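You operate a simulated robot arm through the tools that you are given. There is no shell and no other tool. Be economical: measure what you need, move in short steps, check, and stop when the job is done.

You run a simulated two-armed robot. Do the job below in one go: nothing can be reset, and whatever is moved stays where it is left.

TASK
Cover the bare seat: white foam pad, then the green rim cover.
Fine: pad square in the middle of the seat, cover lowered over it in both hands with its rim down, creases rubbed out with the green felt block, block back. Set down upright: green felt block. What is to be rubbed or washed off counts as gone when no trace of it is left.

It is judged by the outcome, as a careful person would: the job done as asked, and still so three seconds after it is handed in. It fails if anything else is knocked over, pushed out of place, dropped, spilled or broken. Lids that push on must go on centred and level and be pressed home; caps that screw on are set level and turned clockwise until they are tight.

THE ROBOT
Two 6-joint arms with two-finger parallel grippers on one trunk, on a base that drives. Base frame: it is fixed to the floor where the robot stands at the start and does not move with it; the origin is under the middle of the robot, x ahead of it, y to its left, z up; the surface under the hand at the start is at about z = 78. Lengths are in cm, angles in degrees, forces in N, time in s.
The left shoulder is at the start at [6, 18.7, 114.7], the right one opposite. With the tool pointing down near the work surface each hand reaches from about 10 to 60 cm from the robot's upright axis, wherever it stands, measured 20 degrees to its own side. Places, roughly: face of the bare seat [130, -40, 80]; green felt block [150, -25, 75]. Payload 1.57 kg a hand.
Tool frame (each hand has its own): the origin (TCP) lies between the finger pads and is the grasp point; the fingertips stand 3 cm ahead of it; z points along the fingers, y is the line along which they close. Largest opening 11 cm; finger width 2.4, thickness 1.2; the body of the gripper, 4.8 by 11.2 cm, starts 7.8 cm behind the TCP.
Orientation is that of the tool frame in the base frame, as a unit quaternion [w, x, y, z]. With the fingers straight down and closing along the base's y, the tool's x points along the base's -x, its y along +y and its z along -z.

THE INTERFACE
- The arms move only by the tool jog_arm. It takes "left_targets", "right_targets" or both (then of equal length, played together; a hand with none holds still); each is a list of rows, each a list of 7 numbers: the turn, a rotation vector about the base's x, y, z in degrees, then the shift along the base's x, y, z in cm, then the gripper command, from -1 (fully open) to 1 (shut), values between in proportion. In form: [[wx, wy, wz, tx, ty, tz, hand], ...]. A call has 1 to 10 rows; each row is the pose to reach, as a shift and turn from the pose commanded when the call began. Each row takes 0.2 s and may step no farther than 5 cm and 8.6 degrees from the row before; otherwise, or with a gripper value out of range, the whole call is refused. A pose out of reach is approached as far as the arm can. The call stops where the force on the tool passes 60 N (or 10 N more than at its start, if that is more) or the arm is blocked; 0.2 s more then pass. Each finger travels about 15.3 cm/s and halts on what it meets, pressing with about 21 N; the grip force reading is that of the motor and also rises with nothing between the fingers. The clock runs only during rows and for 0.2 s after the last one: add rows that repeat a pose to give the fingers time. It gives the time, the measured TCP pose, the force on the tool (base axes), the opening and the grip force at its end, in the units of the frame above (readings bear some noise), with the torque about the TCP (base axes, N m) and any sound that the robot's microphone picked up, and new pictures: "pictures" is both (left out), scene, wrist or none (wrist: the cameras of the hands that moved).
- Cameras (640 x 400 px; columns grow to the right, rows downward): "scene" is now at [0.97, -2.9, 167.56]; the picture's right is [-0.39, -0.92, 0.00], its down [-0.71, 0.30, -0.63] and it looks along [0.58, -0.25, -0.78] (base axes); focal length 262 px, centre (320, 200). "left" rides on the left gripper at [7, -1.6, -14.1] in its tool frame; the picture's right is [0.23, 0.97, 0.00], its down [-0.85, 0.20, -0.48] and it looks along [-0.47, 0.11, 0.88] (tool axes); focal length 222 px, centre (320, 200). "right" rides on the right gripper at [7, 1.6, -14.1] in its tool frame; the picture's right is [-0.23, 0.97, 0.00], its down [-0.86, -0.20, -0.48] and it looks along [-0.47, -0.11, 0.88] (tool axes); focal length 222 px, centre (320, 200). There is no depth. A picture from a camera that has moved, and an enlarged one, comes with that camera's place and axes in the base frame and with its lens. The place of the scene camera against the robot may be out by one fixed shift of up to 1.8 cm in any direction.
- lift_body(by): slides the trunk up (or, below 0, down) by that many cm; the arms and the scene camera ride with it, the base frame stays. It gives what a move gives, with no picture.
- steer(legs): drives the robot by 1 to 6 legs, each [ahead, left, turn to the left] in cm, cm and degrees, along the robot's own axes; the way and the turn of a leg run together, so that a leg with both is an arc; at most 150 cm and 180 degrees a leg. The arms and the cameras ride along, it lands a little off, and it stops where it bumps. It gives what a move gives, and a new picture of the scene camera.
- turn_head(pan, tilt): turns the head with the scene camera to pan (to the left, within 86 degrees either way) and tilt (down, from -29 to 69), counted from straight ahead of the robot. It gives what a move gives, and a new picture of the scene camera.
- zoom(camera, box): a new picture of the part [left, top, right, bottom] of that camera's present view, enlarged. It takes no simulated time.
- sign_off(): hands the job in; it is judged then, once.

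Go step by step. Nothing tells you exact positions but the pictures and the camera data: compare them with the known pose of the tool, close in by small moves and look again before you grip or let go. The budget is 120 turns and 260 pictures, counting those below and the enlarged ones. Unless the task says otherwise, let go and move clear before handing in, and close with one line.

The tools are called as name(argument=value, ...) on one line, values as JSON. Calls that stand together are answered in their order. jog_arm: Moves the arms, as the interface text tells. Its arguments: {"type":"object","properties":{"left_targets":{"type":"array","items":{"type":"array","items":{"type":"number"}}},"right_targets":{"type":"array","items":{"type":"array","items":{"type":"number"}}},"pictures":{"type":"string","enum":["both","scene","wrist","none"]}},"required":[]} The other tools are called the same way: lift_body (by) slides the trunk up or down; steer (legs) drives the base; turn_head (pan, tilt) turns the head that bears the scene camera; zoom (camera, box) takes an enlarged picture of a part of a camera's view; sign_off () hands the job in.

At the start:

```text
clock: 0.0
left_ee_pos: [39.79, -8.03, 110.98]
left_ee_rot: [0.0, -0.001, 1.0, -0.001]
left_contact_force: [-0.2, -0.4, -0.7]
left_wrist_torque: [-0.01, 0.03, 0.01]
left_width: 10.98
left_grip_force: 0.0
right_ee_pos: [33.77, -38.62, 115.25]
right_ee_rot: [0.0, 0.0, 1.0, 0.0]
right_contact_force: [0.2, 0.1, -0.3]
right_wrist_torque: [-0.02, 0.01, -0.03]
right_width: 10.99
right_grip_force: 0.0
trunk travel left (down, up): [-77.5, 21.5]
robot x, y, heading: [-0.09, 0.07, 0.0]
head pan, tilt: [-23.0, 50.9]
```

scene: 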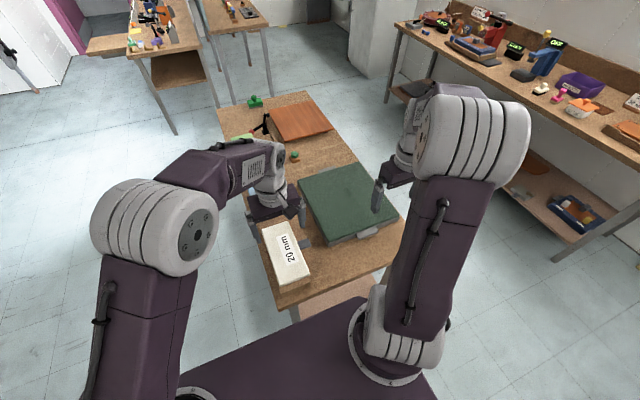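
right: 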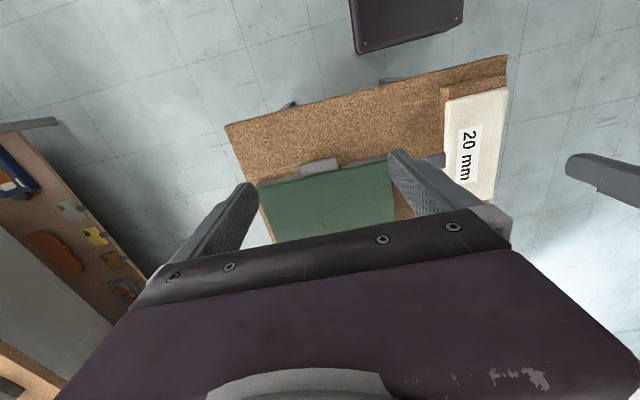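
left: 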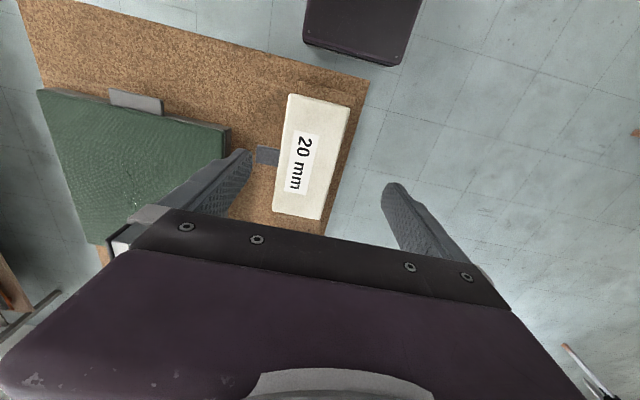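

I see a bench ahead with a white "20 mm" pad, a green cover with grey tabs, a brown seat farther off and some green things beyond. I'll zoom in to identify them.

zoom(camera="scene", box=[200, 80, 420, 217])

zoom(camera="scene", box=[230, 150, 430, 330])

```text
2.91 times, centred on (310, 148) of scene
camera zoom: at [0.97, -2.9, 167.56], right [-0.39, -0.92, 0.0], down [-0.71, 0.3, -0.63], along [0.58, -0.25, -0.78], focal length 762 px, centre (349, 350)
```

zoom: 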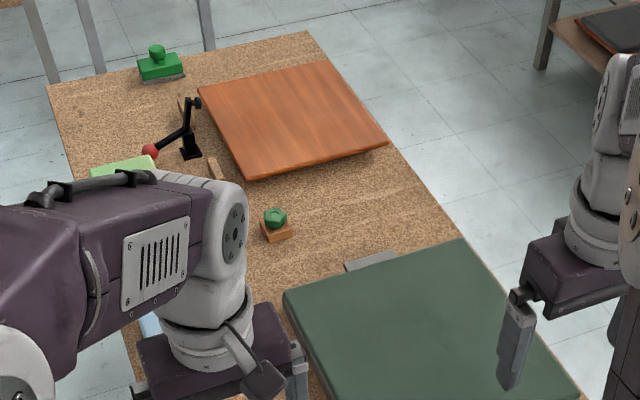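

```text
2.22 times, centred on (330, 240) of scene
camera zoom: at [0.97, -2.9, 167.56], right [-0.39, -0.92, 0.0], down [-0.71, 0.3, -0.63], along [0.58, -0.25, -0.78], focal length 582 px, centre (298, 111)
```

zoom: 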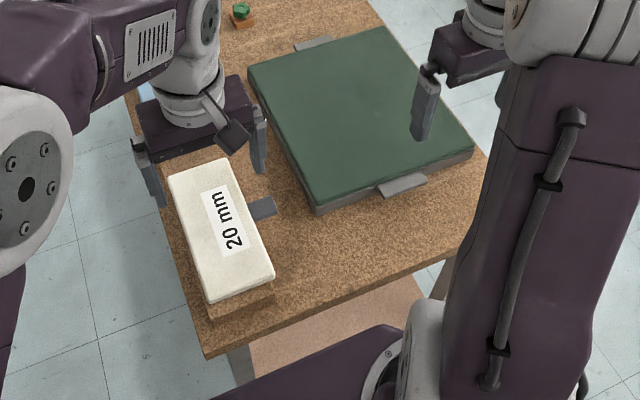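

The bench seems to run x 31–164, y −60–0. I'll look closely at the pad and the left side of the bench before planning the drive.

zoom(camera="left", box=[30, 60, 370, 272])

turn_head(pan=-10, tilt=30)

```text
1.88 times, centred on (200, 166) of left
camera zoom: at [32.79, -9.57, 124.94], right [-0.23, 0.97, 0.0], down [0.85, 0.2, 0.48], along [0.47, 0.11, -0.88], focal length 418 px, centre (546, 264)
```

zoom: 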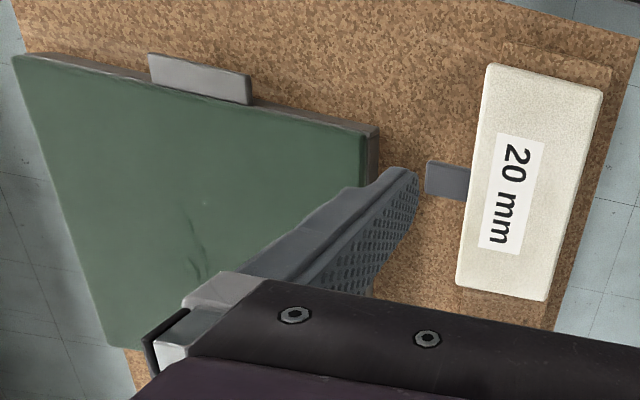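

```text
clock: 0.8
left_ee_pos: [39.82, -8.12, 110.93]
left_ee_rot: [0.001, 0.0, 1.0, 0.0]
left_contact_force: [0.3, -0.5, 0.6]
left_wrist_torque: [0.0, 0.01, -0.01]
left_width: 10.98
left_grip_force: 0.0
right_ee_pos: [33.88, -38.55, 115.25]
right_ee_rot: [-0.001, 0.001, 1.0, -0.001]
right_contact_force: [-0.7, -0.3, -0.2]
right_wrist_torque: [-0.03, 0.0, 0.0]
right_width: 11.0
right_grip_force: 0.1
trunk travel left (down, up): [-77.5, 21.5]
robot x, y, heading: [-0.23, -0.37, 0.0]
head pan, tilt: [-10.0, 30.0]
camera scene: at [2.86, -1.5, 170.63], right [-0.17, -0.98, 0.0], down [-0.49, 0.09, -0.87], along [0.85, -0.15, -0.5], focal length 262 px, centre (320, 200)
```

scene: 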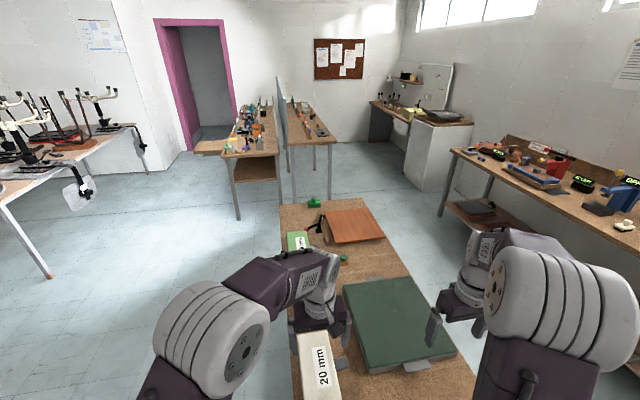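

zoom(camera="scene", box=[270, 190, 400, 275])

zoom(camera="right", box=[220, 50, 520, 240])

```text
4.71 times, centred on (335, 232) of scene
camera zoom: at [2.86, -1.5, 170.63], right [-0.17, -0.98, 0.0], down [-0.49, 0.09, -0.87], along [0.85, -0.15, -0.5], focal length 1232 px, centre (249, 47)
```

zoom: 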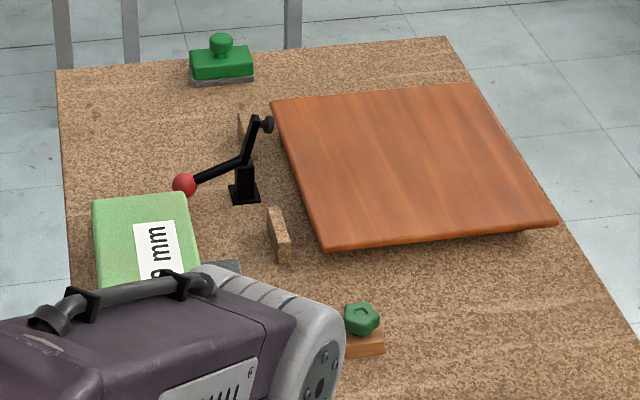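

```text
2.11 times, centred on (370, 145) of right
camera zoom: at [26.92, -36.92, 129.44], right [0.23, 0.97, 0.0], down [0.86, -0.2, 0.48], along [0.47, -0.11, -0.88], focal length 468 px, centre (215, 316)
```

zoom: 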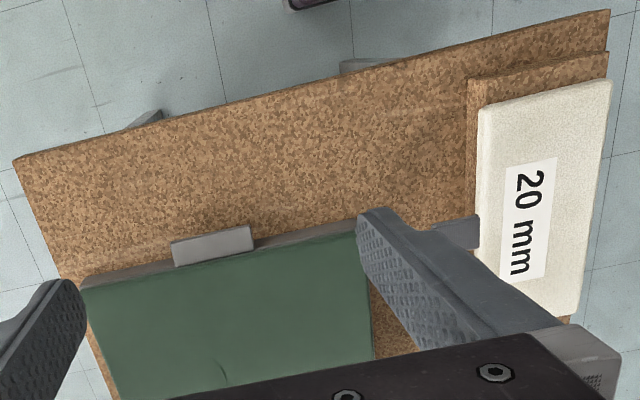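

Beyond the cover there are other pads (a green one, perhaps a blue one), a lever by the seat, and the felt block with a handle at the far end. I'll move the left hand lower and back for a closer look at the white pad and its grey tab.

jog_arm(left_targets=[[0, 0, 0, -4, 0, -4, -1], [0, 0, 0, -8, 0, -8, -1], [0, 0, 0, -12, 0, -12, -1], [0, 0, 0, -12, 0, -16, -1]], pictures="wrist")

turn_head(pan=-15, tilt=60)

```text
refused: row 1 steps farther than a row can; nothing moved
```

```text
clock: 1.8
left_ee_pos: [39.9, -8.06, 110.92]
left_ee_rot: [0.0, 0.0, 1.0, -0.001]
left_contact_force: [-0.2, 0.5, -0.9]
left_wrist_torque: [0.0, 0.0, 0.02]
left_width: 11.01
left_grip_force: 0.1
right_ee_pos: [33.89, -38.63, 115.17]
right_ee_rot: [0.0, 0.0, 1.0, 0.0]
right_contact_force: [0.3, -0.2, -0.2]
right_wrist_torque: [0.05, -0.02, 0.03]
right_width: 11.01
right_grip_force: 0.1
trunk travel left (down, up): [-77.5, 21.5]
robot x, y, heading: [-0.4, 0.2, -0.3]
head pan, tilt: [-15.0, 60.0]
camera scene: at [0.41, -1.65, 166.44], right [-0.26, -0.97, 0.0], down [-0.84, 0.22, -0.5], along [0.48, -0.13, -0.87], focal length 262 px, centre (320, 200)
```

scene: 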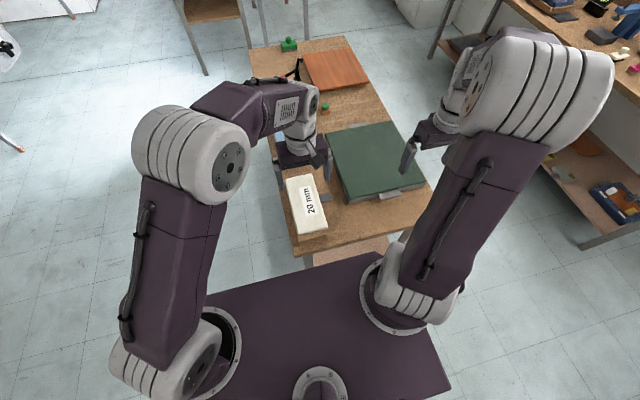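

The step was too long; I'll retry with shorter rows.

jog_arm(left_targets=[[0, 0, 0, -3, 0, -3, -1], [0, 0, 0, -6, 0, -6, -1], [0, 0, 0, -9, 0, -9, -1], [0, 0, 0, -12, 0, -12, -1], [0, 0, 0, -14, 0, -16, -1]], pictures="both")

```text
clock: 3.0
left_ee_pos: [26.09, -8.08, 94.85]
left_ee_rot: [0.001, 0.0, 1.0, -0.001]
left_contact_force: [-0.7, 1.0, -0.1]
left_wrist_torque: [0.02, 0.0, 0.02]
left_width: 10.99
left_grip_force: 0.1
right_ee_pos: [33.83, -38.69, 115.1]
right_ee_rot: [0.0, 0.0, 1.0, 0.0]
right_contact_force: [-0.1, -0.2, -0.3]
right_wrist_torque: [0.02, -0.02, 0.0]
right_width: 10.99
right_grip_force: 0.2
trunk travel left (down, up): [-77.5, 21.5]
robot x, y, heading: [0.01, -0.0, 0.2]
head pan, tilt: [-15.0, 60.0]
camera scene: at [0.44, -1.73, 166.43], right [-0.26, -0.97, 0.0], down [-0.84, 0.22, -0.5], along [0.48, -0.13, -0.87], focal length 262 px, centre (320, 200)
camera left: at [18.96, -9.62, 108.86], right [-0.23, 0.97, 0.0], down [0.85, 0.2, 0.48], along [0.47, 0.11, -0.88], focal length 222 px, centre (320, 200)
```

scene: 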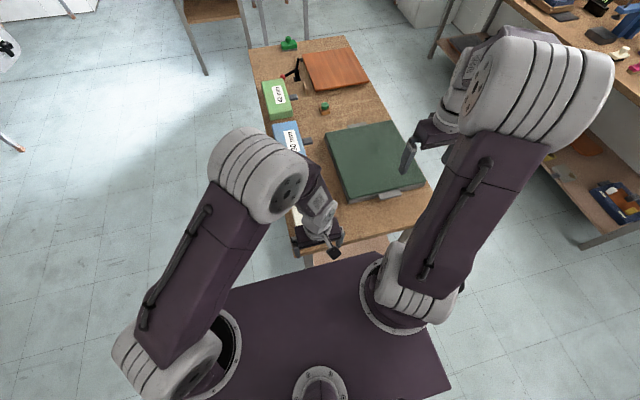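
left: 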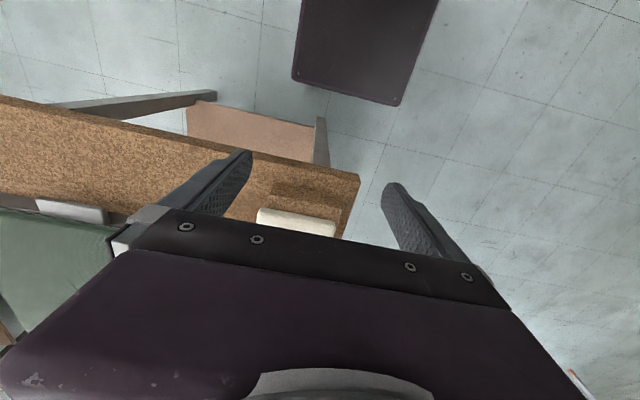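

The hand hides the pad; I'll swing the left hand aside and zoom the head camera on the pad.

jog_arm(left_targets=[[0, 0, 0, 0, 4, 2, -1], [0, 0, 0, 0, 8, 4, -1], [0, 0, 0, 0, 12, 6, -1], [0, 0, 0, 0, 16, 8, -1], [0, 0, 0, 0, 20, 10, -1]], pictures="none")

zoom(camera="scene", box=[230, 90, 430, 270])

zoom(camera="scene", box=[260, 150, 360, 250])

```text
clock: 4.2
left_ee_pos: [26.19, 11.94, 105.13]
left_ee_rot: [-0.001, 0.0, 1.0, -0.001]
left_contact_force: [1.1, 0.9, -0.3]
left_wrist_torque: [-0.02, 0.0, -0.03]
left_width: 10.98
left_grip_force: 0.0
left hand out of reach, approached as far as the arm can: row 5
right_ee_pos: [33.83, -38.51, 115.32]
right_ee_rot: [0.0, 0.0, 1.0, -0.001]
right_contact_force: [-0.3, -0.3, -1.0]
right_wrist_torque: [-0.03, -0.03, -0.02]
right_width: 10.98
right_grip_force: 0.0
trunk travel left (down, up): [-77.5, 21.5]
robot x, y, heading: [-0.31, -0.01, 0.1]
head pan, tilt: [-15.0, 60.0]
```

```text
2.22 times, centred on (330, 180) of scene
camera zoom: at [0.31, -1.44, 166.43], right [-0.26, -0.97, 0.0], down [-0.84, 0.22, -0.5], along [0.48, -0.13, -0.87], focal length 582 px, centre (298, 244)
```

zoom: 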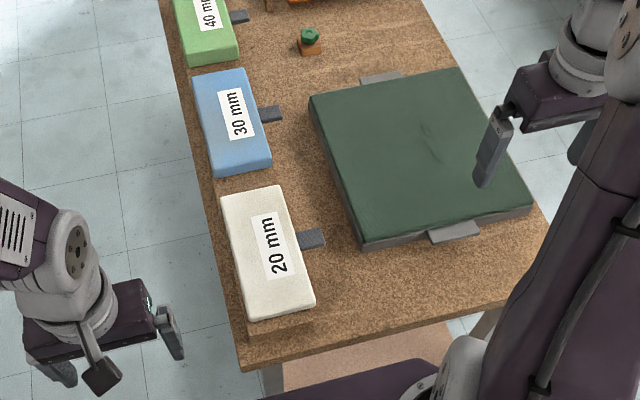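

```text
4.00 times, centred on (310, 200) of scene
camera zoom: at [0.31, -1.44, 166.43], right [-0.26, -0.97, 0.0], down [-0.84, 0.22, -0.5], along [0.48, -0.13, -0.87], focal length 1047 px, centre (360, 200)
```

zoom: 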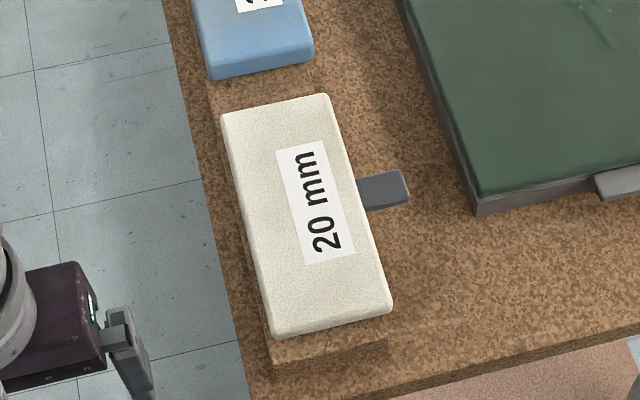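

Three pads (20/30/40 mm) lie on a cork strip; the white one (≈24×10.6 cm) spans x 35–60, y −14 – −3, with a 3.4 cm grey tab at about (48,−17). I'll bring the right hand over the tab with fingers closing along x and look.

jog_arm(right_targets=[[0, 0, 8.5, 1, 2, 0, -0.1], [0, 0, 17, 2, 4, 0, -0.1], [0, 0, 25.5, 4, 6, -2, -0.1], [0, 0, 34, 6, 8, -4, -0.1], [0, 0, 42.5, 8, 10.5, -6, -0.1], [0, 0, 51, 10, 13, -8, -0.1], [0, 0, 59.5, 12, 15.5, -9, -0.1], [0, 0, 68, 14, 18, -10, -0.1], [0, 0, 76.5, 14, 20, -11, -0.1], [0, 0, 85, 14, 21.5, -12, -0.1]])

```text
clock: 6.4
left_ee_pos: [26.29, 11.87, 105.16]
left_ee_rot: [0.0, 0.0, 1.0, -0.001]
left_contact_force: [-0.1, -1.2, 0.2]
left_wrist_torque: [0.02, -0.01, -0.04]
left_width: 11.01
left_grip_force: 0.0
right_ee_pos: [47.76, -17.29, 103.27]
right_ee_rot: [0.001, -0.677, 0.736, 0.0]
right_contact_force: [-0.6, 0.3, -0.5]
right_wrist_torque: [0.01, 0.02, 0.01]
right_width: 6.05
right_grip_force: 0.0
trunk travel left (down, up): [-77.5, 21.5]
robot x, y, heading: [0.05, -0.27, -0.2]
head pan, tilt: [-15.0, 60.0]
camera scene: at [0.42, -1.58, 166.43], right [-0.26, -0.97, 0.0], down [-0.84, 0.22, -0.5], along [0.48, -0.13, -0.87], focal length 262 px, centre (320, 200)
camera right: at [45.64, -23.93, 117.5], right [-0.95, 0.31, 0.0], down [0.27, 0.84, 0.48], along [0.15, 0.45, -0.88], focal length 222 px, centre (320, 200)
```

scene: 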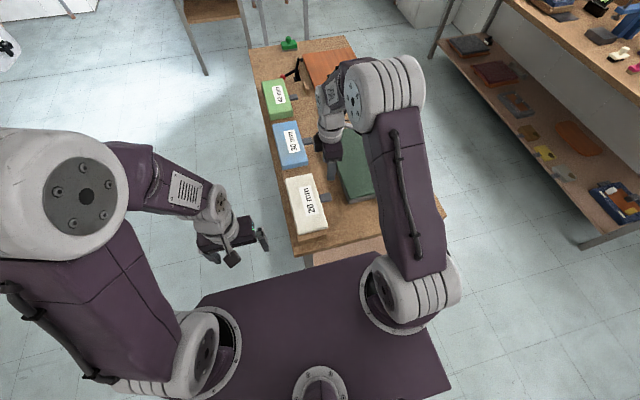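
right: 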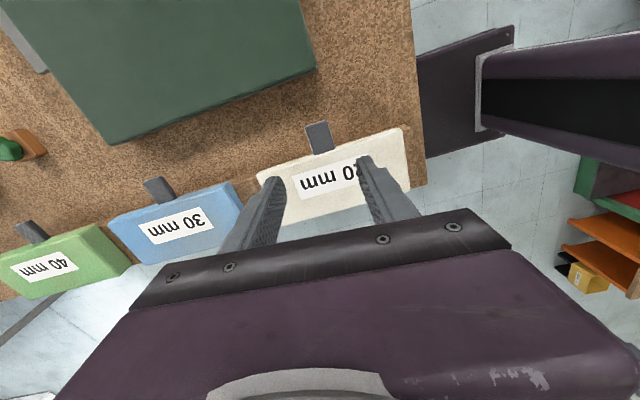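

The tab lies nearly under the hand. I'll square the yaw, shift slightly and descend for another look.

jog_arm(right_targets=[[0, 0, 4.8, 0.6, 1, -3, -0.1], [0, 0, 4.8, 0.6, 1, -7, -0.1], [0, 0, 4.8, 0.6, 1, -11, -0.1], [0, 0, 4.8, 0.6, 1, -15, -0.1]])

zoom(camera="right", box=[200, 70, 460, 230])

zoom(camera="scene", box=[270, 150, 370, 250])

```text
clock: 7.4
left_ee_pos: [26.46, 11.9, 105.09]
left_ee_rot: [-0.001, -0.001, 1.0, 0.0]
left_contact_force: [-1.3, 0.2, -0.3]
left_wrist_torque: [-0.03, -0.02, 0.0]
left_width: 11.0
left_grip_force: 0.1
right_ee_pos: [48.57, -16.07, 88.25]
right_ee_rot: [0.0, -0.706, 0.708, -0.001]
right_contact_force: [-0.1, 0.7, -0.1]
right_wrist_torque: [-0.01, 0.0, 0.0]
right_width: 6.05
right_grip_force: 0.1
trunk travel left (down, up): [-77.5, 21.5]
robot x, y, heading: [-0.34, -0.26, 0.0]
head pan, tilt: [-15.0, 60.0]
camera scene: at [0.52, -1.65, 166.44], right [-0.26, -0.97, 0.0], down [-0.84, 0.22, -0.5], along [0.48, -0.13, -0.87], focal length 262 px, centre (320, 200)
camera right: at [46.92, -22.99, 102.46], right [-0.97, 0.23, 0.0], down [0.2, 0.85, 0.48], along [0.11, 0.47, -0.88], focal length 222 px, centre (320, 200)
```

scene: 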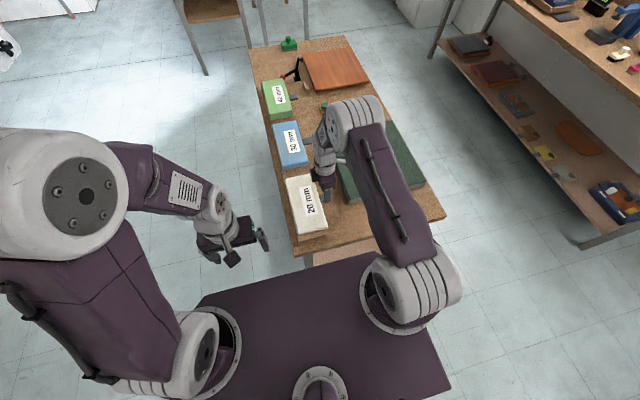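
right: 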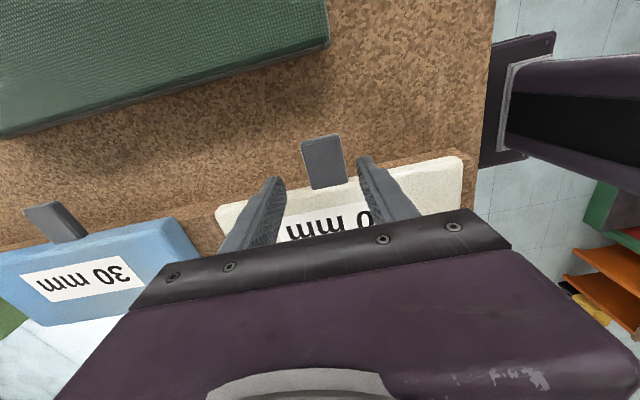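

```text
2.46 times, centred on (330, 150) of right
camera zoom: at [46.92, -22.99, 102.46], right [-0.97, 0.23, 0.0], down [0.2, 0.85, 0.48], along [0.11, 0.47, -0.88], focal length 547 px, centre (295, 323)
```

zoom: 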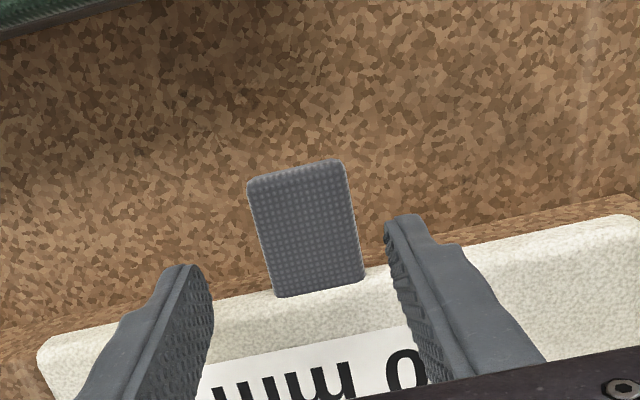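

```text
4.00 times, centred on (320, 200) of scene
camera zoom: at [0.52, -1.65, 166.44], right [-0.26, -0.97, 0.0], down [-0.84, 0.22, -0.5], along [0.48, -0.13, -0.87], focal length 1047 px, centre (320, 200)
```

zoom: 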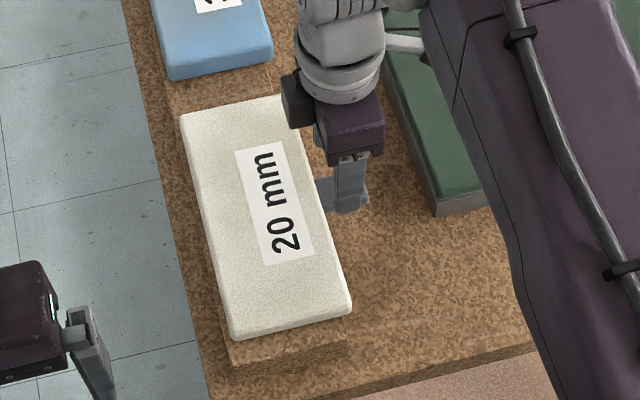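

The hand is centred over the tab. I'll descend gently toward the bench.

jog_arm(right_targets=[[0, 0, 0, -0.1, 0, -2, -0.1], [0, 0, 0, -0.1, 0, -4, -0.1], [0, 0, 0, -0.1, 0, -5.5, -0.1]], pictures="wrist")

zoom(camera="scene", box=[295, 160, 355, 220])

zoom(camera="right", box=[240, 100, 440, 240])

```text
clock: 8.2
left_ee_pos: [26.35, 11.71, 105.22]
left_ee_rot: [0.001, 0.0, 1.0, -0.001]
left_contact_force: [0.3, -0.5, -0.1]
left_wrist_torque: [0.0, 0.04, 0.0]
left_width: 11.01
left_grip_force: 0.1
right_ee_pos: [48.34, -16.16, 82.74]
right_ee_rot: [0.0, -0.706, 0.708, 0.001]
right_contact_force: [0.5, -0.2, 0.6]
right_wrist_torque: [-0.04, 0.01, 0.01]
right_width: 6.06
right_grip_force: 0.0
trunk travel left (down, up): [-77.5, 21.5]
robot x, y, heading: [0.13, 0.2, 0.0]
head pan, tilt: [-15.0, 60.0]
camera right: at [46.71, -23.12, 96.96], right [-0.97, 0.23, 0.0], down [0.2, 0.85, 0.48], along [0.11, 0.47, -0.88], focal length 222 px, centre (320, 200)
```

right: 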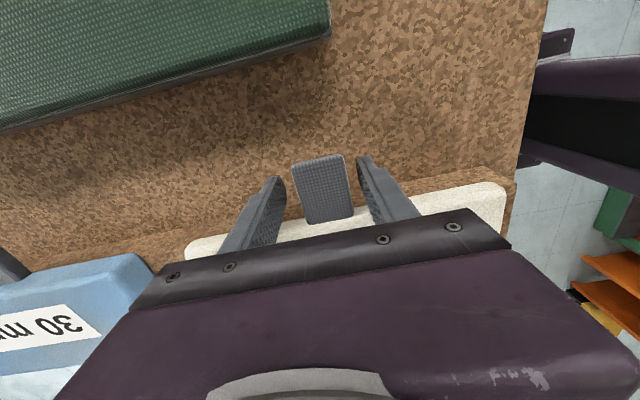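

```text
6.67 times, centred on (325, 190) of scene
camera zoom: at [0.39, -1.63, 166.43], right [-0.26, -0.97, 0.0], down [-0.84, 0.22, -0.5], along [0.48, -0.13, -0.87], focal length 1746 px, centre (287, 267)
```

zoom: 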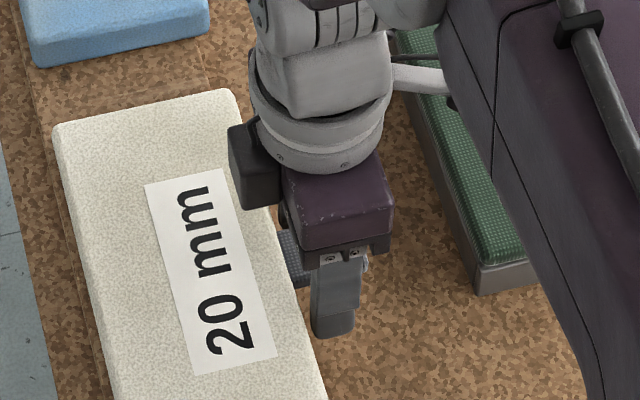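

```text
2.86 times, centred on (340, 170) of right
camera zoom: at [46.71, -23.12, 96.96], right [-0.97, 0.23, 0.0], down [0.2, 0.85, 0.48], along [0.11, 0.47, -0.88], focal length 635 px, centre (263, 286)
```

zoom: 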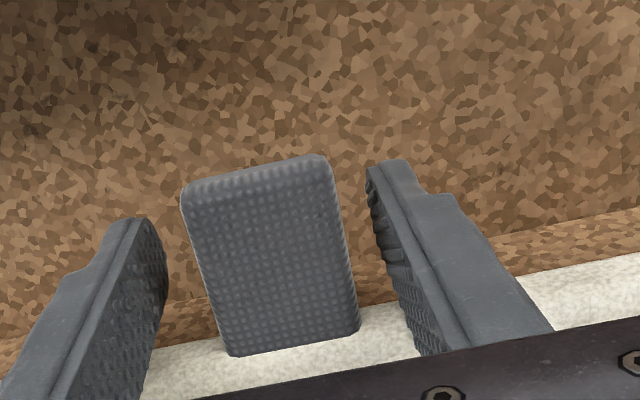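

jog_arm(right_targets=[[0, 0, 0, 0, 0.7, -0.5, -0.1], [0, 0, 0, 0, 0.7, -1, -0.1], [0, 0, 0, 0, 0.7, -1.5, -0.1]], pictures="wrist")

zoom(camera="right", box=[240, 100, 440, 240])

```text
clock: 9.0
left_ee_pos: [26.36, 11.74, 105.24]
left_ee_rot: [-0.001, 0.0, 1.0, 0.0]
left_contact_force: [0.5, -0.1, 0.7]
left_wrist_torque: [-0.02, -0.01, -0.01]
left_width: 11.0
left_grip_force: 0.1
right_ee_pos: [48.4, -15.51, 81.37]
right_ee_rot: [0.0, -0.706, 0.708, -0.001]
right_contact_force: [0.2, 0.9, 0.3]
right_wrist_torque: [-0.01, 0.01, 0.02]
right_width: 6.04
right_grip_force: 0.1
trunk travel left (down, up): [-77.5, 21.5]
robot x, y, heading: [-0.2, -0.31, 0.0]
head pan, tilt: [-15.0, 60.0]
camera right: at [46.82, -22.39, 95.51], right [-0.97, 0.23, 0.0], down [0.2, 0.85, 0.48], along [0.11, 0.47, -0.88], focal length 222 px, centre (320, 200)
```

right: 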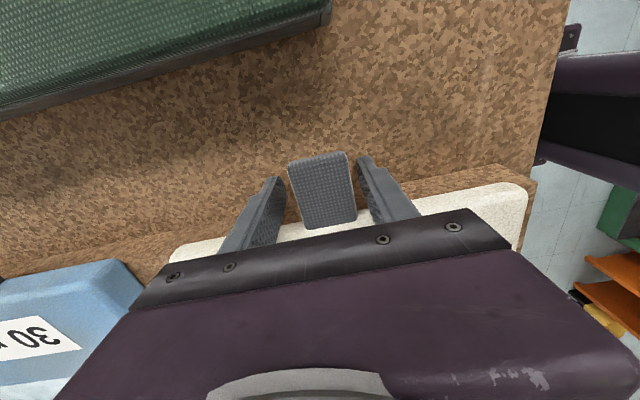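

```text
2.86 times, centred on (340, 170) of right
camera zoom: at [46.82, -22.39, 95.51], right [-0.97, 0.23, 0.0], down [0.2, 0.85, 0.48], along [0.11, 0.47, -0.88], focal length 635 px, centre (263, 286)
```

zoom: 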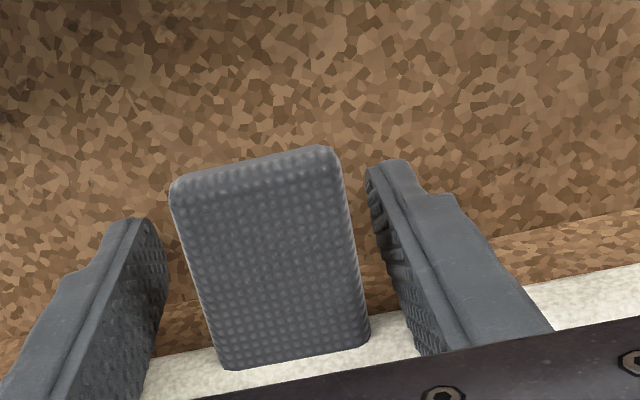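

The tab sits between the fingers. I'll lower slightly more and close on it.

jog_arm(right_targets=[[0, 0, 0, 0, 0, -0.4, -0.1], [0, 0, 0, 0, 0, -0.7, 0.2], [0, 0, 0, 0, 0, -0.7, 0.6], [0, 0, 0, 0, 0, -0.7, 0.7], [0, 0, 0, 0, 0, -0.7, 0.7]], pictures="both")

zoom(camera="right", box=[240, 100, 440, 240])

```text
clock: 10.2
left_ee_pos: [25.72, 11.68, 105.32]
left_ee_rot: [0.003, 0.0, 1.0, -0.001]
left_contact_force: [-0.8, 0.4, 1.2]
left_wrist_torque: [-0.06, 0.02, 0.02]
left_width: 11.0
left_grip_force: 0.1
right_ee_pos: [48.06, -15.47, 80.98]
right_ee_rot: [0.002, -0.706, 0.708, -0.004]
right_contact_force: [-9.3, -7.3, 53.3]
right_wrist_torque: [-0.1, 1.7, 0.25]
right_width: 3.56
right_grip_force: 20.9
trunk travel left (down, up): [-77.5, 21.5]
robot x, y, heading: [-0.09, 0.32, -0.1]
head pan, tilt: [-15.0, 60.0]
camera scene: at [-0.6, -1.53, 166.47], right [-0.26, -0.97, 0.0], down [-0.83, 0.22, -0.51], along [0.49, -0.13, -0.86], focal length 262 px, centre (320, 200)
camera right: at [46.25, -22.29, 95.2], right [-0.97, 0.23, -0.01], down [0.2, 0.85, 0.48], along [0.12, 0.46, -0.88], focal length 222 px, centre (320, 200)
```

scene: 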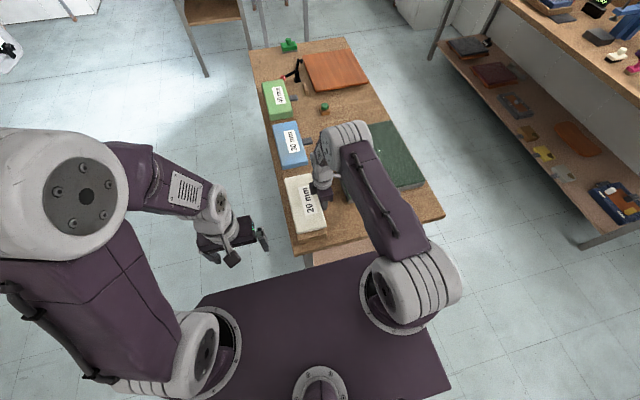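
right: 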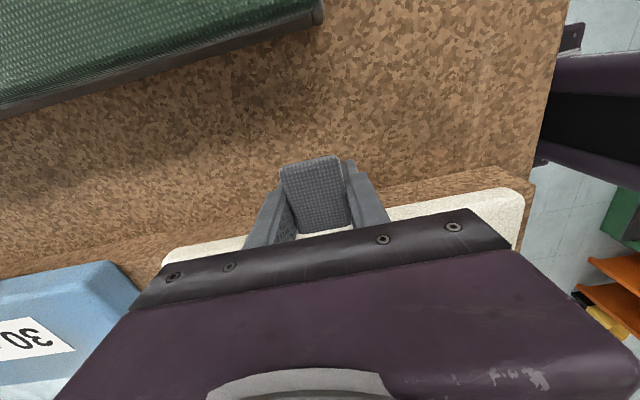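

```text
2.86 times, centred on (340, 170) of right
camera zoom: at [46.25, -22.29, 95.2], right [-0.97, 0.23, -0.01], down [0.2, 0.85, 0.48], along [0.12, 0.46, -0.88], focal length 635 px, centre (263, 286)
```

zoom: 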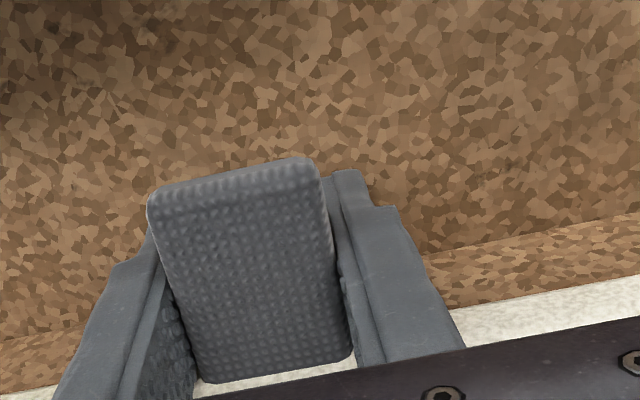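

The tab is held (3.56 cm) and the fingertips touched the bench (z≈78). I'll lift the pad.

jog_arm(right_targets=[[0, 0, 0, 0, 0, 1, 0.8], [0, 0, 0, 0, 0, 2, 0.8], [0, 0, 0, 0, 0, 4, 0.8], [0, 0, 0, 0, 0, 8, 0.8], [0, 0, 0, 0, 0, 12, 0.8], [0, 0, 0, 0, 0, 15, 0.8]])

```text
clock: 11.6
left_ee_pos: [26.39, 11.79, 105.13]
left_ee_rot: [-0.001, 0.0, 1.0, 0.0]
left_contact_force: [-0.3, 0.4, 0.6]
left_wrist_torque: [0.02, 0.0, -0.02]
left_width: 11.02
left_grip_force: 0.0
right_ee_pos: [48.2, -15.37, 95.85]
right_ee_rot: [0.001, -0.705, 0.709, 0.0]
right_contact_force: [-0.6, 0.2, 0.1]
right_wrist_torque: [-0.03, 0.01, -0.01]
right_width: 3.52
right_grip_force: 20.9
trunk travel left (down, up): [-77.5, 21.5]
robot x, y, heading: [-0.16, 0.25, -0.0]
head pan, tilt: [-15.0, 60.0]
camera scene: at [0.36, -1.63, 166.42], right [-0.26, -0.97, 0.0], down [-0.84, 0.22, -0.5], along [0.48, -0.13, -0.87], focal length 262 px, centre (320, 200)
camera right: at [46.79, -22.19, 110.11], right [-0.97, 0.23, 0.0], down [0.2, 0.85, 0.48], along [0.11, 0.47, -0.88], focal length 222 px, centre (320, 200)
```

scene: 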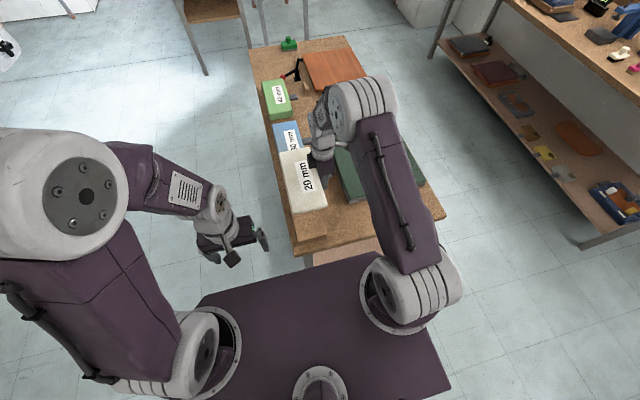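
right: 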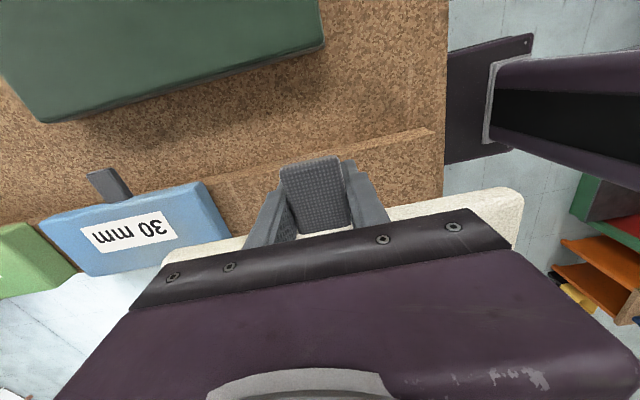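

The pad is up, level and firm. I'll retract the hand and yaw it back to neutral so the pad points ahead of the robot.

jog_arm(right_targets=[[0, 0, -8.5, -1, -2, 3, 0.8], [0, 0, -17, -2, -4, 5, 0.8], [0, 0, -25.5, -4, -6, 7, 0.8], [0, 0, -34, -6, -8, 9, 0.8], [0, 0, -42.5, -8, -10.5, 11, 0.8], [0, 0, -51, -10, -13, 12, 0.8], [0, 0, -59.5, -12, -15.5, 12, 0.8], [0, 0, -68, -14, -18, 12, 0.8], [0, 0, -76.5, -14, -20, 12, 0.8], [0, 0, -85, -14, -21.5, 12, 0.8]], pictures="none")

jog_arm(right_targets=[[0, 0, -5, 0, 0, 0, 0.8], [0, 0, -5, -4, 0, 0, 0.8], [0, 0, -5, -4, 0, 0, 0.8]], pictures="both")

```text
clock: 13.8
left_ee_pos: [26.42, 11.73, 105.24]
left_ee_rot: [0.001, 0.0, 1.0, 0.0]
left_contact_force: [-0.2, 0.5, -0.1]
left_wrist_torque: [0.0, -0.03, -0.01]
left_width: 11.01
left_grip_force: 0.1
right_ee_pos: [34.48, -37.06, 107.72]
right_ee_rot: [0.0, -0.04, 0.999, -0.001]
right_contact_force: [0.5, -0.1, -0.1]
right_wrist_torque: [0.0, 0.04, 0.0]
right_width: 3.52
right_grip_force: 20.7
trunk travel left (down, up): [-77.5, 21.5]
robot x, y, heading: [-0.21, 0.1, 0.1]
head pan, tilt: [-15.0, 60.0]
```

```text
clock: 14.6
left_ee_pos: [26.41, 11.75, 105.13]
left_ee_rot: [-0.001, 0.0, 1.0, 0.0]
left_contact_force: [0.5, -0.4, 0.5]
left_wrist_torque: [0.01, 0.02, -0.01]
left_width: 11.02
left_grip_force: 0.1
right_ee_pos: [30.51, -37.01, 107.58]
right_ee_rot: [0.0, 0.002, 1.0, 0.0]
right_contact_force: [-0.1, 0.4, -0.2]
right_wrist_torque: [0.0, 0.05, -0.01]
right_width: 3.53
right_grip_force: 21.4
trunk travel left (down, up): [-77.5, 21.5]
robot x, y, heading: [-0.08, -0.05, -0.1]
head pan, tilt: [-15.0, 60.0]
camera scene: at [0.45, -1.63, 166.43], right [-0.26, -0.97, 0.0], down [-0.84, 0.22, -0.5], along [0.48, -0.13, -0.87], focal length 262 px, centre (320, 200)
camera right: at [23.55, -35.38, 121.69], right [0.23, 0.97, 0.0], down [0.85, -0.2, 0.48], along [0.47, -0.11, -0.88], focal length 222 px, centre (320, 200)
```

scene: 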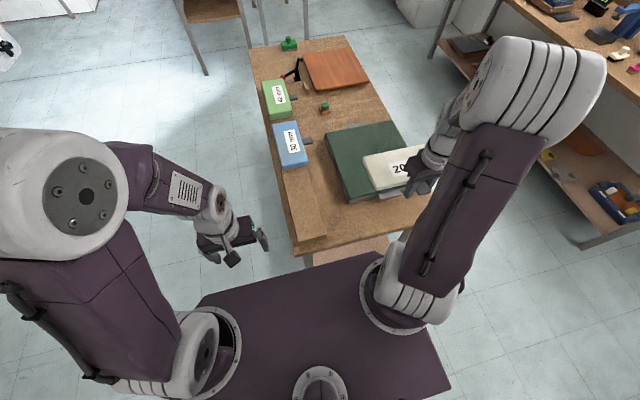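
right: 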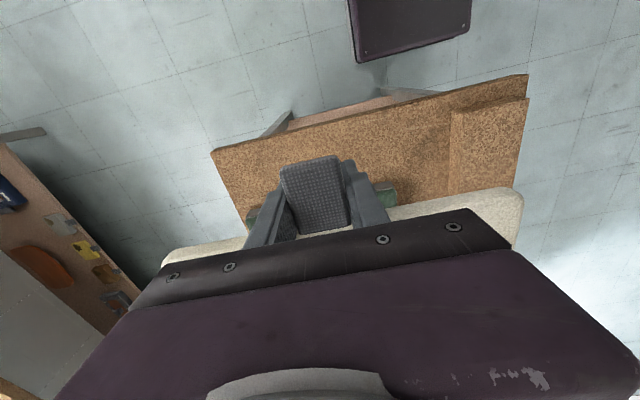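

The pad is ahead of the right hand. Now I'll drive right, clear of the bench, and turn left to face it from its −y side.

steer(legs=[[0, -98, 0], [0, 0, 90], [0, -60, 0]])

turn_head(pan=-30, tilt=50)

```text
clock: 26.4
left_ee_pos: [47.25, -70.2, 105.02]
left_ee_rot: [0.0, -0.696, 0.718, -0.001]
left_contact_force: [0.3, -0.3, -0.5]
left_wrist_torque: [-0.03, -0.03, 0.02]
left_width: 11.0
left_grip_force: 0.1
right_ee_pos: [96.34, -67.72, 107.55]
right_ee_rot: [0.0, -0.695, 0.719, 0.001]
right_contact_force: [-0.3, 0.2, -1.1]
right_wrist_torque: [-0.01, -0.02, 0.0]
right_width: 3.5
right_grip_force: 20.7
trunk travel left (down, up): [-77.5, 21.5]
robot x, y, heading: [58.17, -97.12, 88.2]
head pan, tilt: [-15.0, 60.0]
camera scene: at [59.86, -96.48, 166.43], right [0.96, -0.29, 0.0], down [-0.25, -0.83, -0.5], along [0.14, 0.48, -0.87], focal length 262 px, centre (320, 200)
```

scene: 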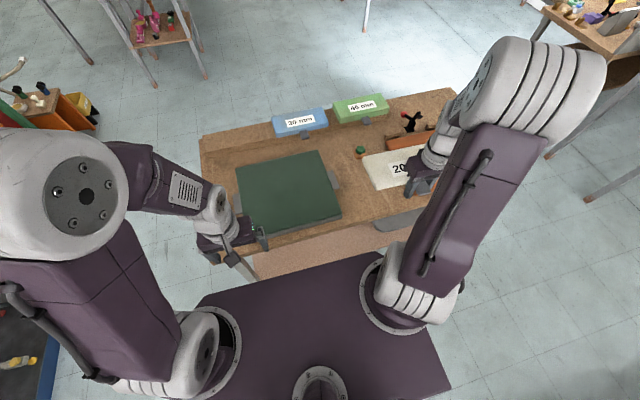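

```text
clock: 27.2
left_ee_pos: [47.36, -70.3, 105.07]
left_ee_rot: [0.001, -0.696, 0.718, 0.0]
left_contact_force: [-0.4, 0.1, 0.4]
left_wrist_torque: [0.02, 0.0, 0.02]
left_width: 10.99
left_grip_force: 0.1
right_ee_pos: [96.5, -67.62, 107.32]
right_ee_rot: [0.0, -0.695, 0.719, 0.0]
right_contact_force: [-0.8, -0.2, -1.3]
right_wrist_torque: [-0.02, -0.02, 0.0]
right_width: 3.54
right_grip_force: 20.6
trunk travel left (down, up): [-77.5, 21.5]
robot x, y, heading: [58.34, -97.37, 88.1]
head pan, tilt: [-30.0, 50.0]
camera scene: at [62.15, -96.32, 167.68], right [0.85, -0.53, 0.0], down [-0.4, -0.65, -0.64], along [0.34, 0.55, -0.77], focal length 262 px, centre (320, 200)
```

scene: 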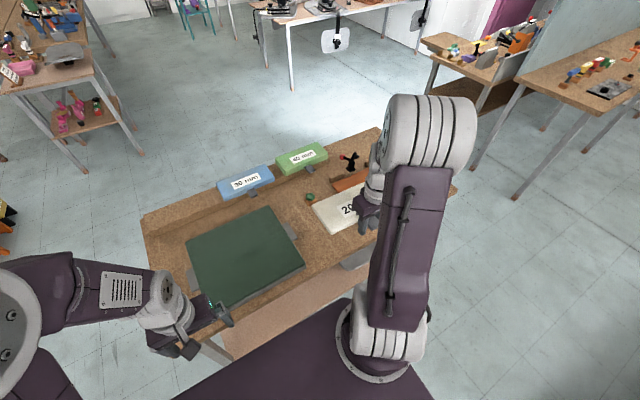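

I'm on the −y side, heading 88°. I'll straighten and slide along to the seat.

steer(legs=[[0, 0, 1.9], [0, -52, 0]])

turn_head(pan=-5, tilt=52)

```text
clock: 30.6
left_ee_pos: [97.71, -70.48, 105.18]
left_ee_rot: [0.0, 0.712, -0.702, 0.0]
left_contact_force: [-0.3, -0.4, -0.2]
left_wrist_torque: [0.03, -0.03, 0.0]
left_width: 11.0
left_grip_force: 0.1
right_ee_pos: [146.62, -65.62, 107.53]
right_ee_rot: [0.0, 0.711, -0.703, 0.001]
right_contact_force: [0.2, -0.5, -0.4]
right_wrist_torque: [-0.06, -0.03, 0.03]
right_width: 3.53
right_grip_force: 21.1
trunk travel left (down, up): [-77.5, 21.5]
robot x, y, heading: [109.93, -96.93, 90.9]
head pan, tilt: [-30.0, 50.0]
camera scene: at [113.55, -95.8, 167.69], right [0.87, -0.49, 0.0], down [-0.37, -0.67, -0.64], along [0.32, 0.56, -0.77], focal length 262 px, centre (320, 200)
```

scene: 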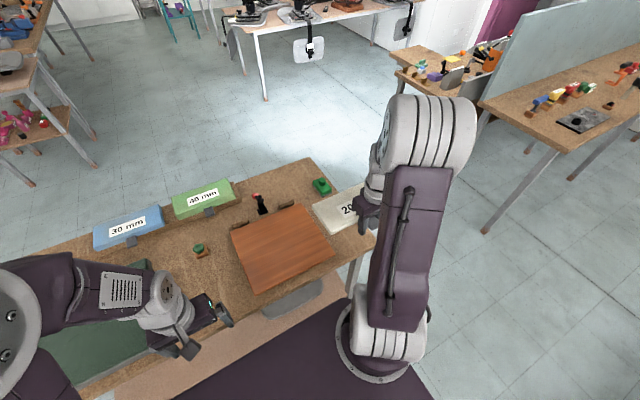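

```text
clock: 31.5
left_ee_pos: [97.79, -70.39, 105.2]
left_ee_rot: [0.0, 0.712, -0.702, 0.0]
left_contact_force: [-0.2, -0.6, 0.6]
left_wrist_torque: [0.04, 0.03, -0.01]
left_width: 10.98
left_grip_force: 0.1
right_ee_pos: [146.59, -65.63, 107.45]
right_ee_rot: [0.0, 0.71, -0.705, 0.0]
right_contact_force: [0.9, -0.2, -0.4]
right_wrist_torque: [-0.04, 0.0, -0.02]
right_width: 3.54
right_grip_force: 20.8
trunk travel left (down, up): [-77.5, 21.5]
robot x, y, heading: [109.9, -96.71, 90.7]
head pan, tilt: [-5.0, 52.0]
camera scene: at [110.5, -95.02, 167.42], right [1.0, -0.08, 0.0], down [-0.06, -0.79, -0.62], along [0.05, 0.61, -0.79], focal length 262 px, centre (320, 200)
```

scene: 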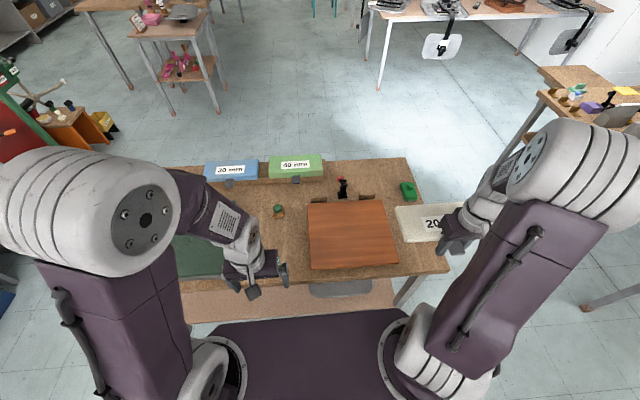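

zoom(camera="scene", box=[270, 150, 470, 310])

zoom(camera="scene", box=[300, 170, 420, 240])

```text
2.50 times, centred on (370, 230) of scene
camera zoom: at [110.5, -95.02, 167.42], right [1.0, -0.08, 0.0], down [-0.06, -0.79, -0.62], along [0.05, 0.61, -0.79], focal length 655 px, centre (195, 125)
```

zoom: 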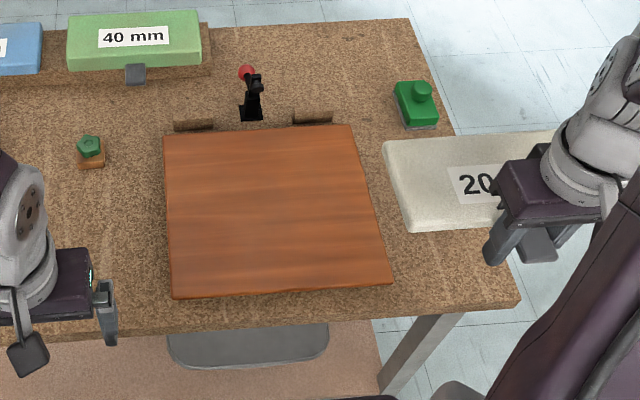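

```text
5.33 times, centred on (360, 205) of scene
camera zoom: at [110.5, -95.02, 167.42], right [1.0, -0.08, 0.0], down [-0.06, -0.79, -0.62], along [0.05, 0.61, -0.79], focal length 1396 px, centre (107, 173)
```

zoom: 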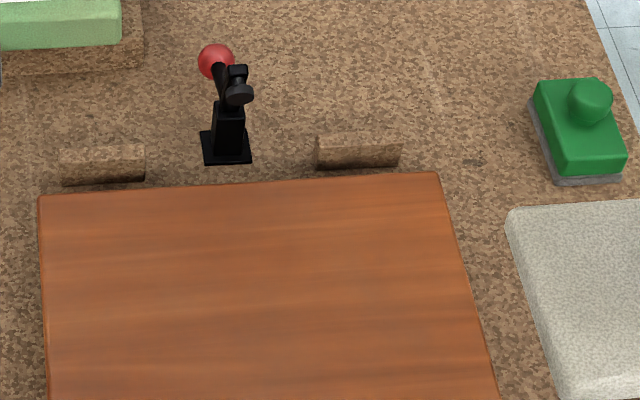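

The seat measures about x 110.5–142, y −58.4–−29.6 (centre ≈ (126.2,−44)), with two stops and a lever behind it. Fingertips hang ~2 cm below the pad, so I'll first rest it at the seat's front edge with the fingers off the edge and regrip higher; now I bring it over there.

jog_arm(right_targets=[[0, 0, -0.7, -4, 1, 0, 0.8], [0, 0, -0.7, -8, 2, -2, 0.8], [0, 0, -0.7, -12, 3, -5, 0.8], [0, 0, -0.7, -16, 4, -8, 0.8], [0, 0, -0.7, -19.5, 4.5, -11, 0.8], [0, 0, -0.7, -21, 4.7, -14, 0.8], [0, 0, -0.7, -21, 4.7, -16, 0.8]])

zoom(camera="scene", box=[270, 150, 470, 310])

```text
refused: row 3 steps farther than a row can; nothing moved
```

```text
2.50 times, centred on (370, 230) of scene
camera zoom: at [110.5, -95.02, 167.42], right [1.0, -0.08, 0.0], down [-0.06, -0.79, -0.62], along [0.05, 0.61, -0.79], focal length 655 px, centre (195, 125)
```

zoom: 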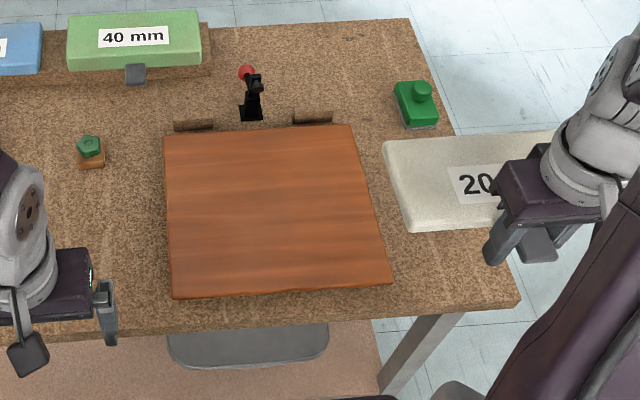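

jog_arm(right_targets=[[0, 0, -0.7, -3, 1, 0, 0.8], [0, 0, -0.7, -6, 2, -2, 0.8], [0, 0, -0.7, -9, 3, -4, 0.8], [0, 0, -0.7, -12, 4, -6, 0.8], [0, 0, -0.7, -15, 4.5, -9, 0.8], [0, 0, -0.7, -18, 4.7, -12, 0.8], [0, 0, -0.7, -21, 4.7, -14, 0.8], [0, 0, -0.7, -21, 4.7, -16, 0.8]])

zoom(camera="scene", box=[270, 150, 470, 310])

```text
clock: 33.3
left_ee_pos: [97.82, -70.33, 105.13]
left_ee_rot: [0.001, 0.711, -0.703, 0.001]
left_contact_force: [-0.3, -0.7, -0.2]
left_wrist_torque: [-0.02, 0.04, 0.05]
left_width: 11.02
left_grip_force: 0.1
right_ee_pos: [125.88, -60.96, 91.41]
right_ee_rot: [0.0, -0.706, 0.708, 0.0]
right_contact_force: [0.5, -0.1, -0.8]
right_wrist_torque: [-0.02, 0.03, 0.01]
right_width: 3.54
right_grip_force: 20.7
trunk travel left (down, up): [-77.5, 21.5]
robot x, y, heading: [109.96, -97.02, 90.6]
head pan, tilt: [-5.0, 52.0]
camera scene: at [110.55, -94.93, 167.42], right [1.0, -0.08, 0.0], down [-0.06, -0.79, -0.62], along [0.05, 0.61, -0.79], focal length 262 px, centre (320, 200)
camera right: at [124.23, -67.75, 105.56], right [-0.97, 0.23, 0.0], down [0.2, 0.85, 0.48], along [0.11, 0.47, -0.88], focal length 222 px, centre (320, 200)
```

scene: 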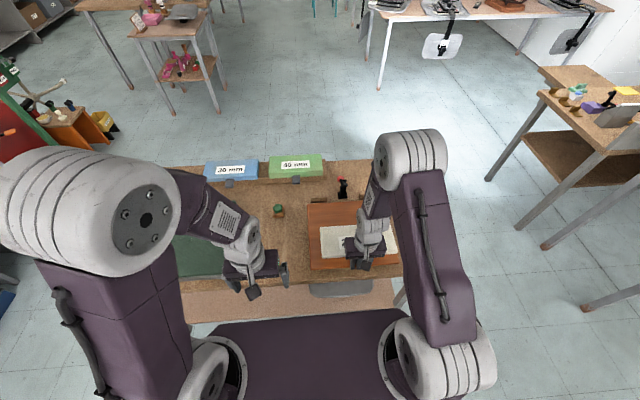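
right: 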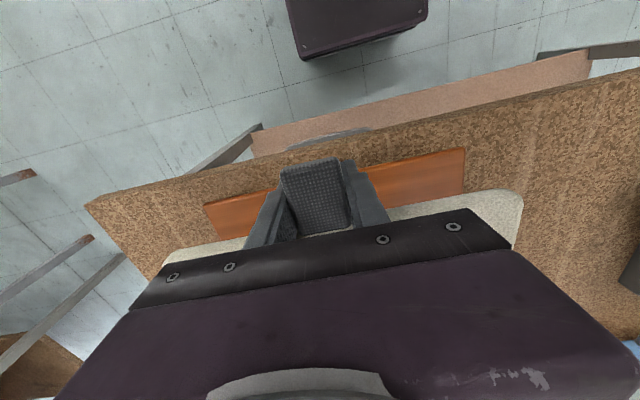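

```text
2.50 times, centred on (370, 230) of scene
camera zoom: at [110.55, -94.93, 167.42], right [1.0, -0.08, 0.0], down [-0.06, -0.79, -0.62], along [0.05, 0.61, -0.79], focal length 655 px, centre (195, 125)
```

zoom: 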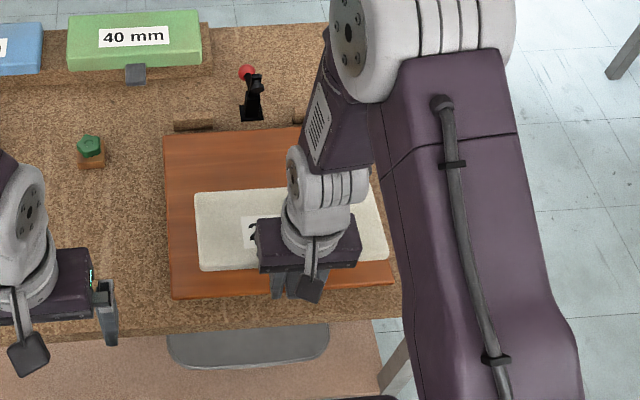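

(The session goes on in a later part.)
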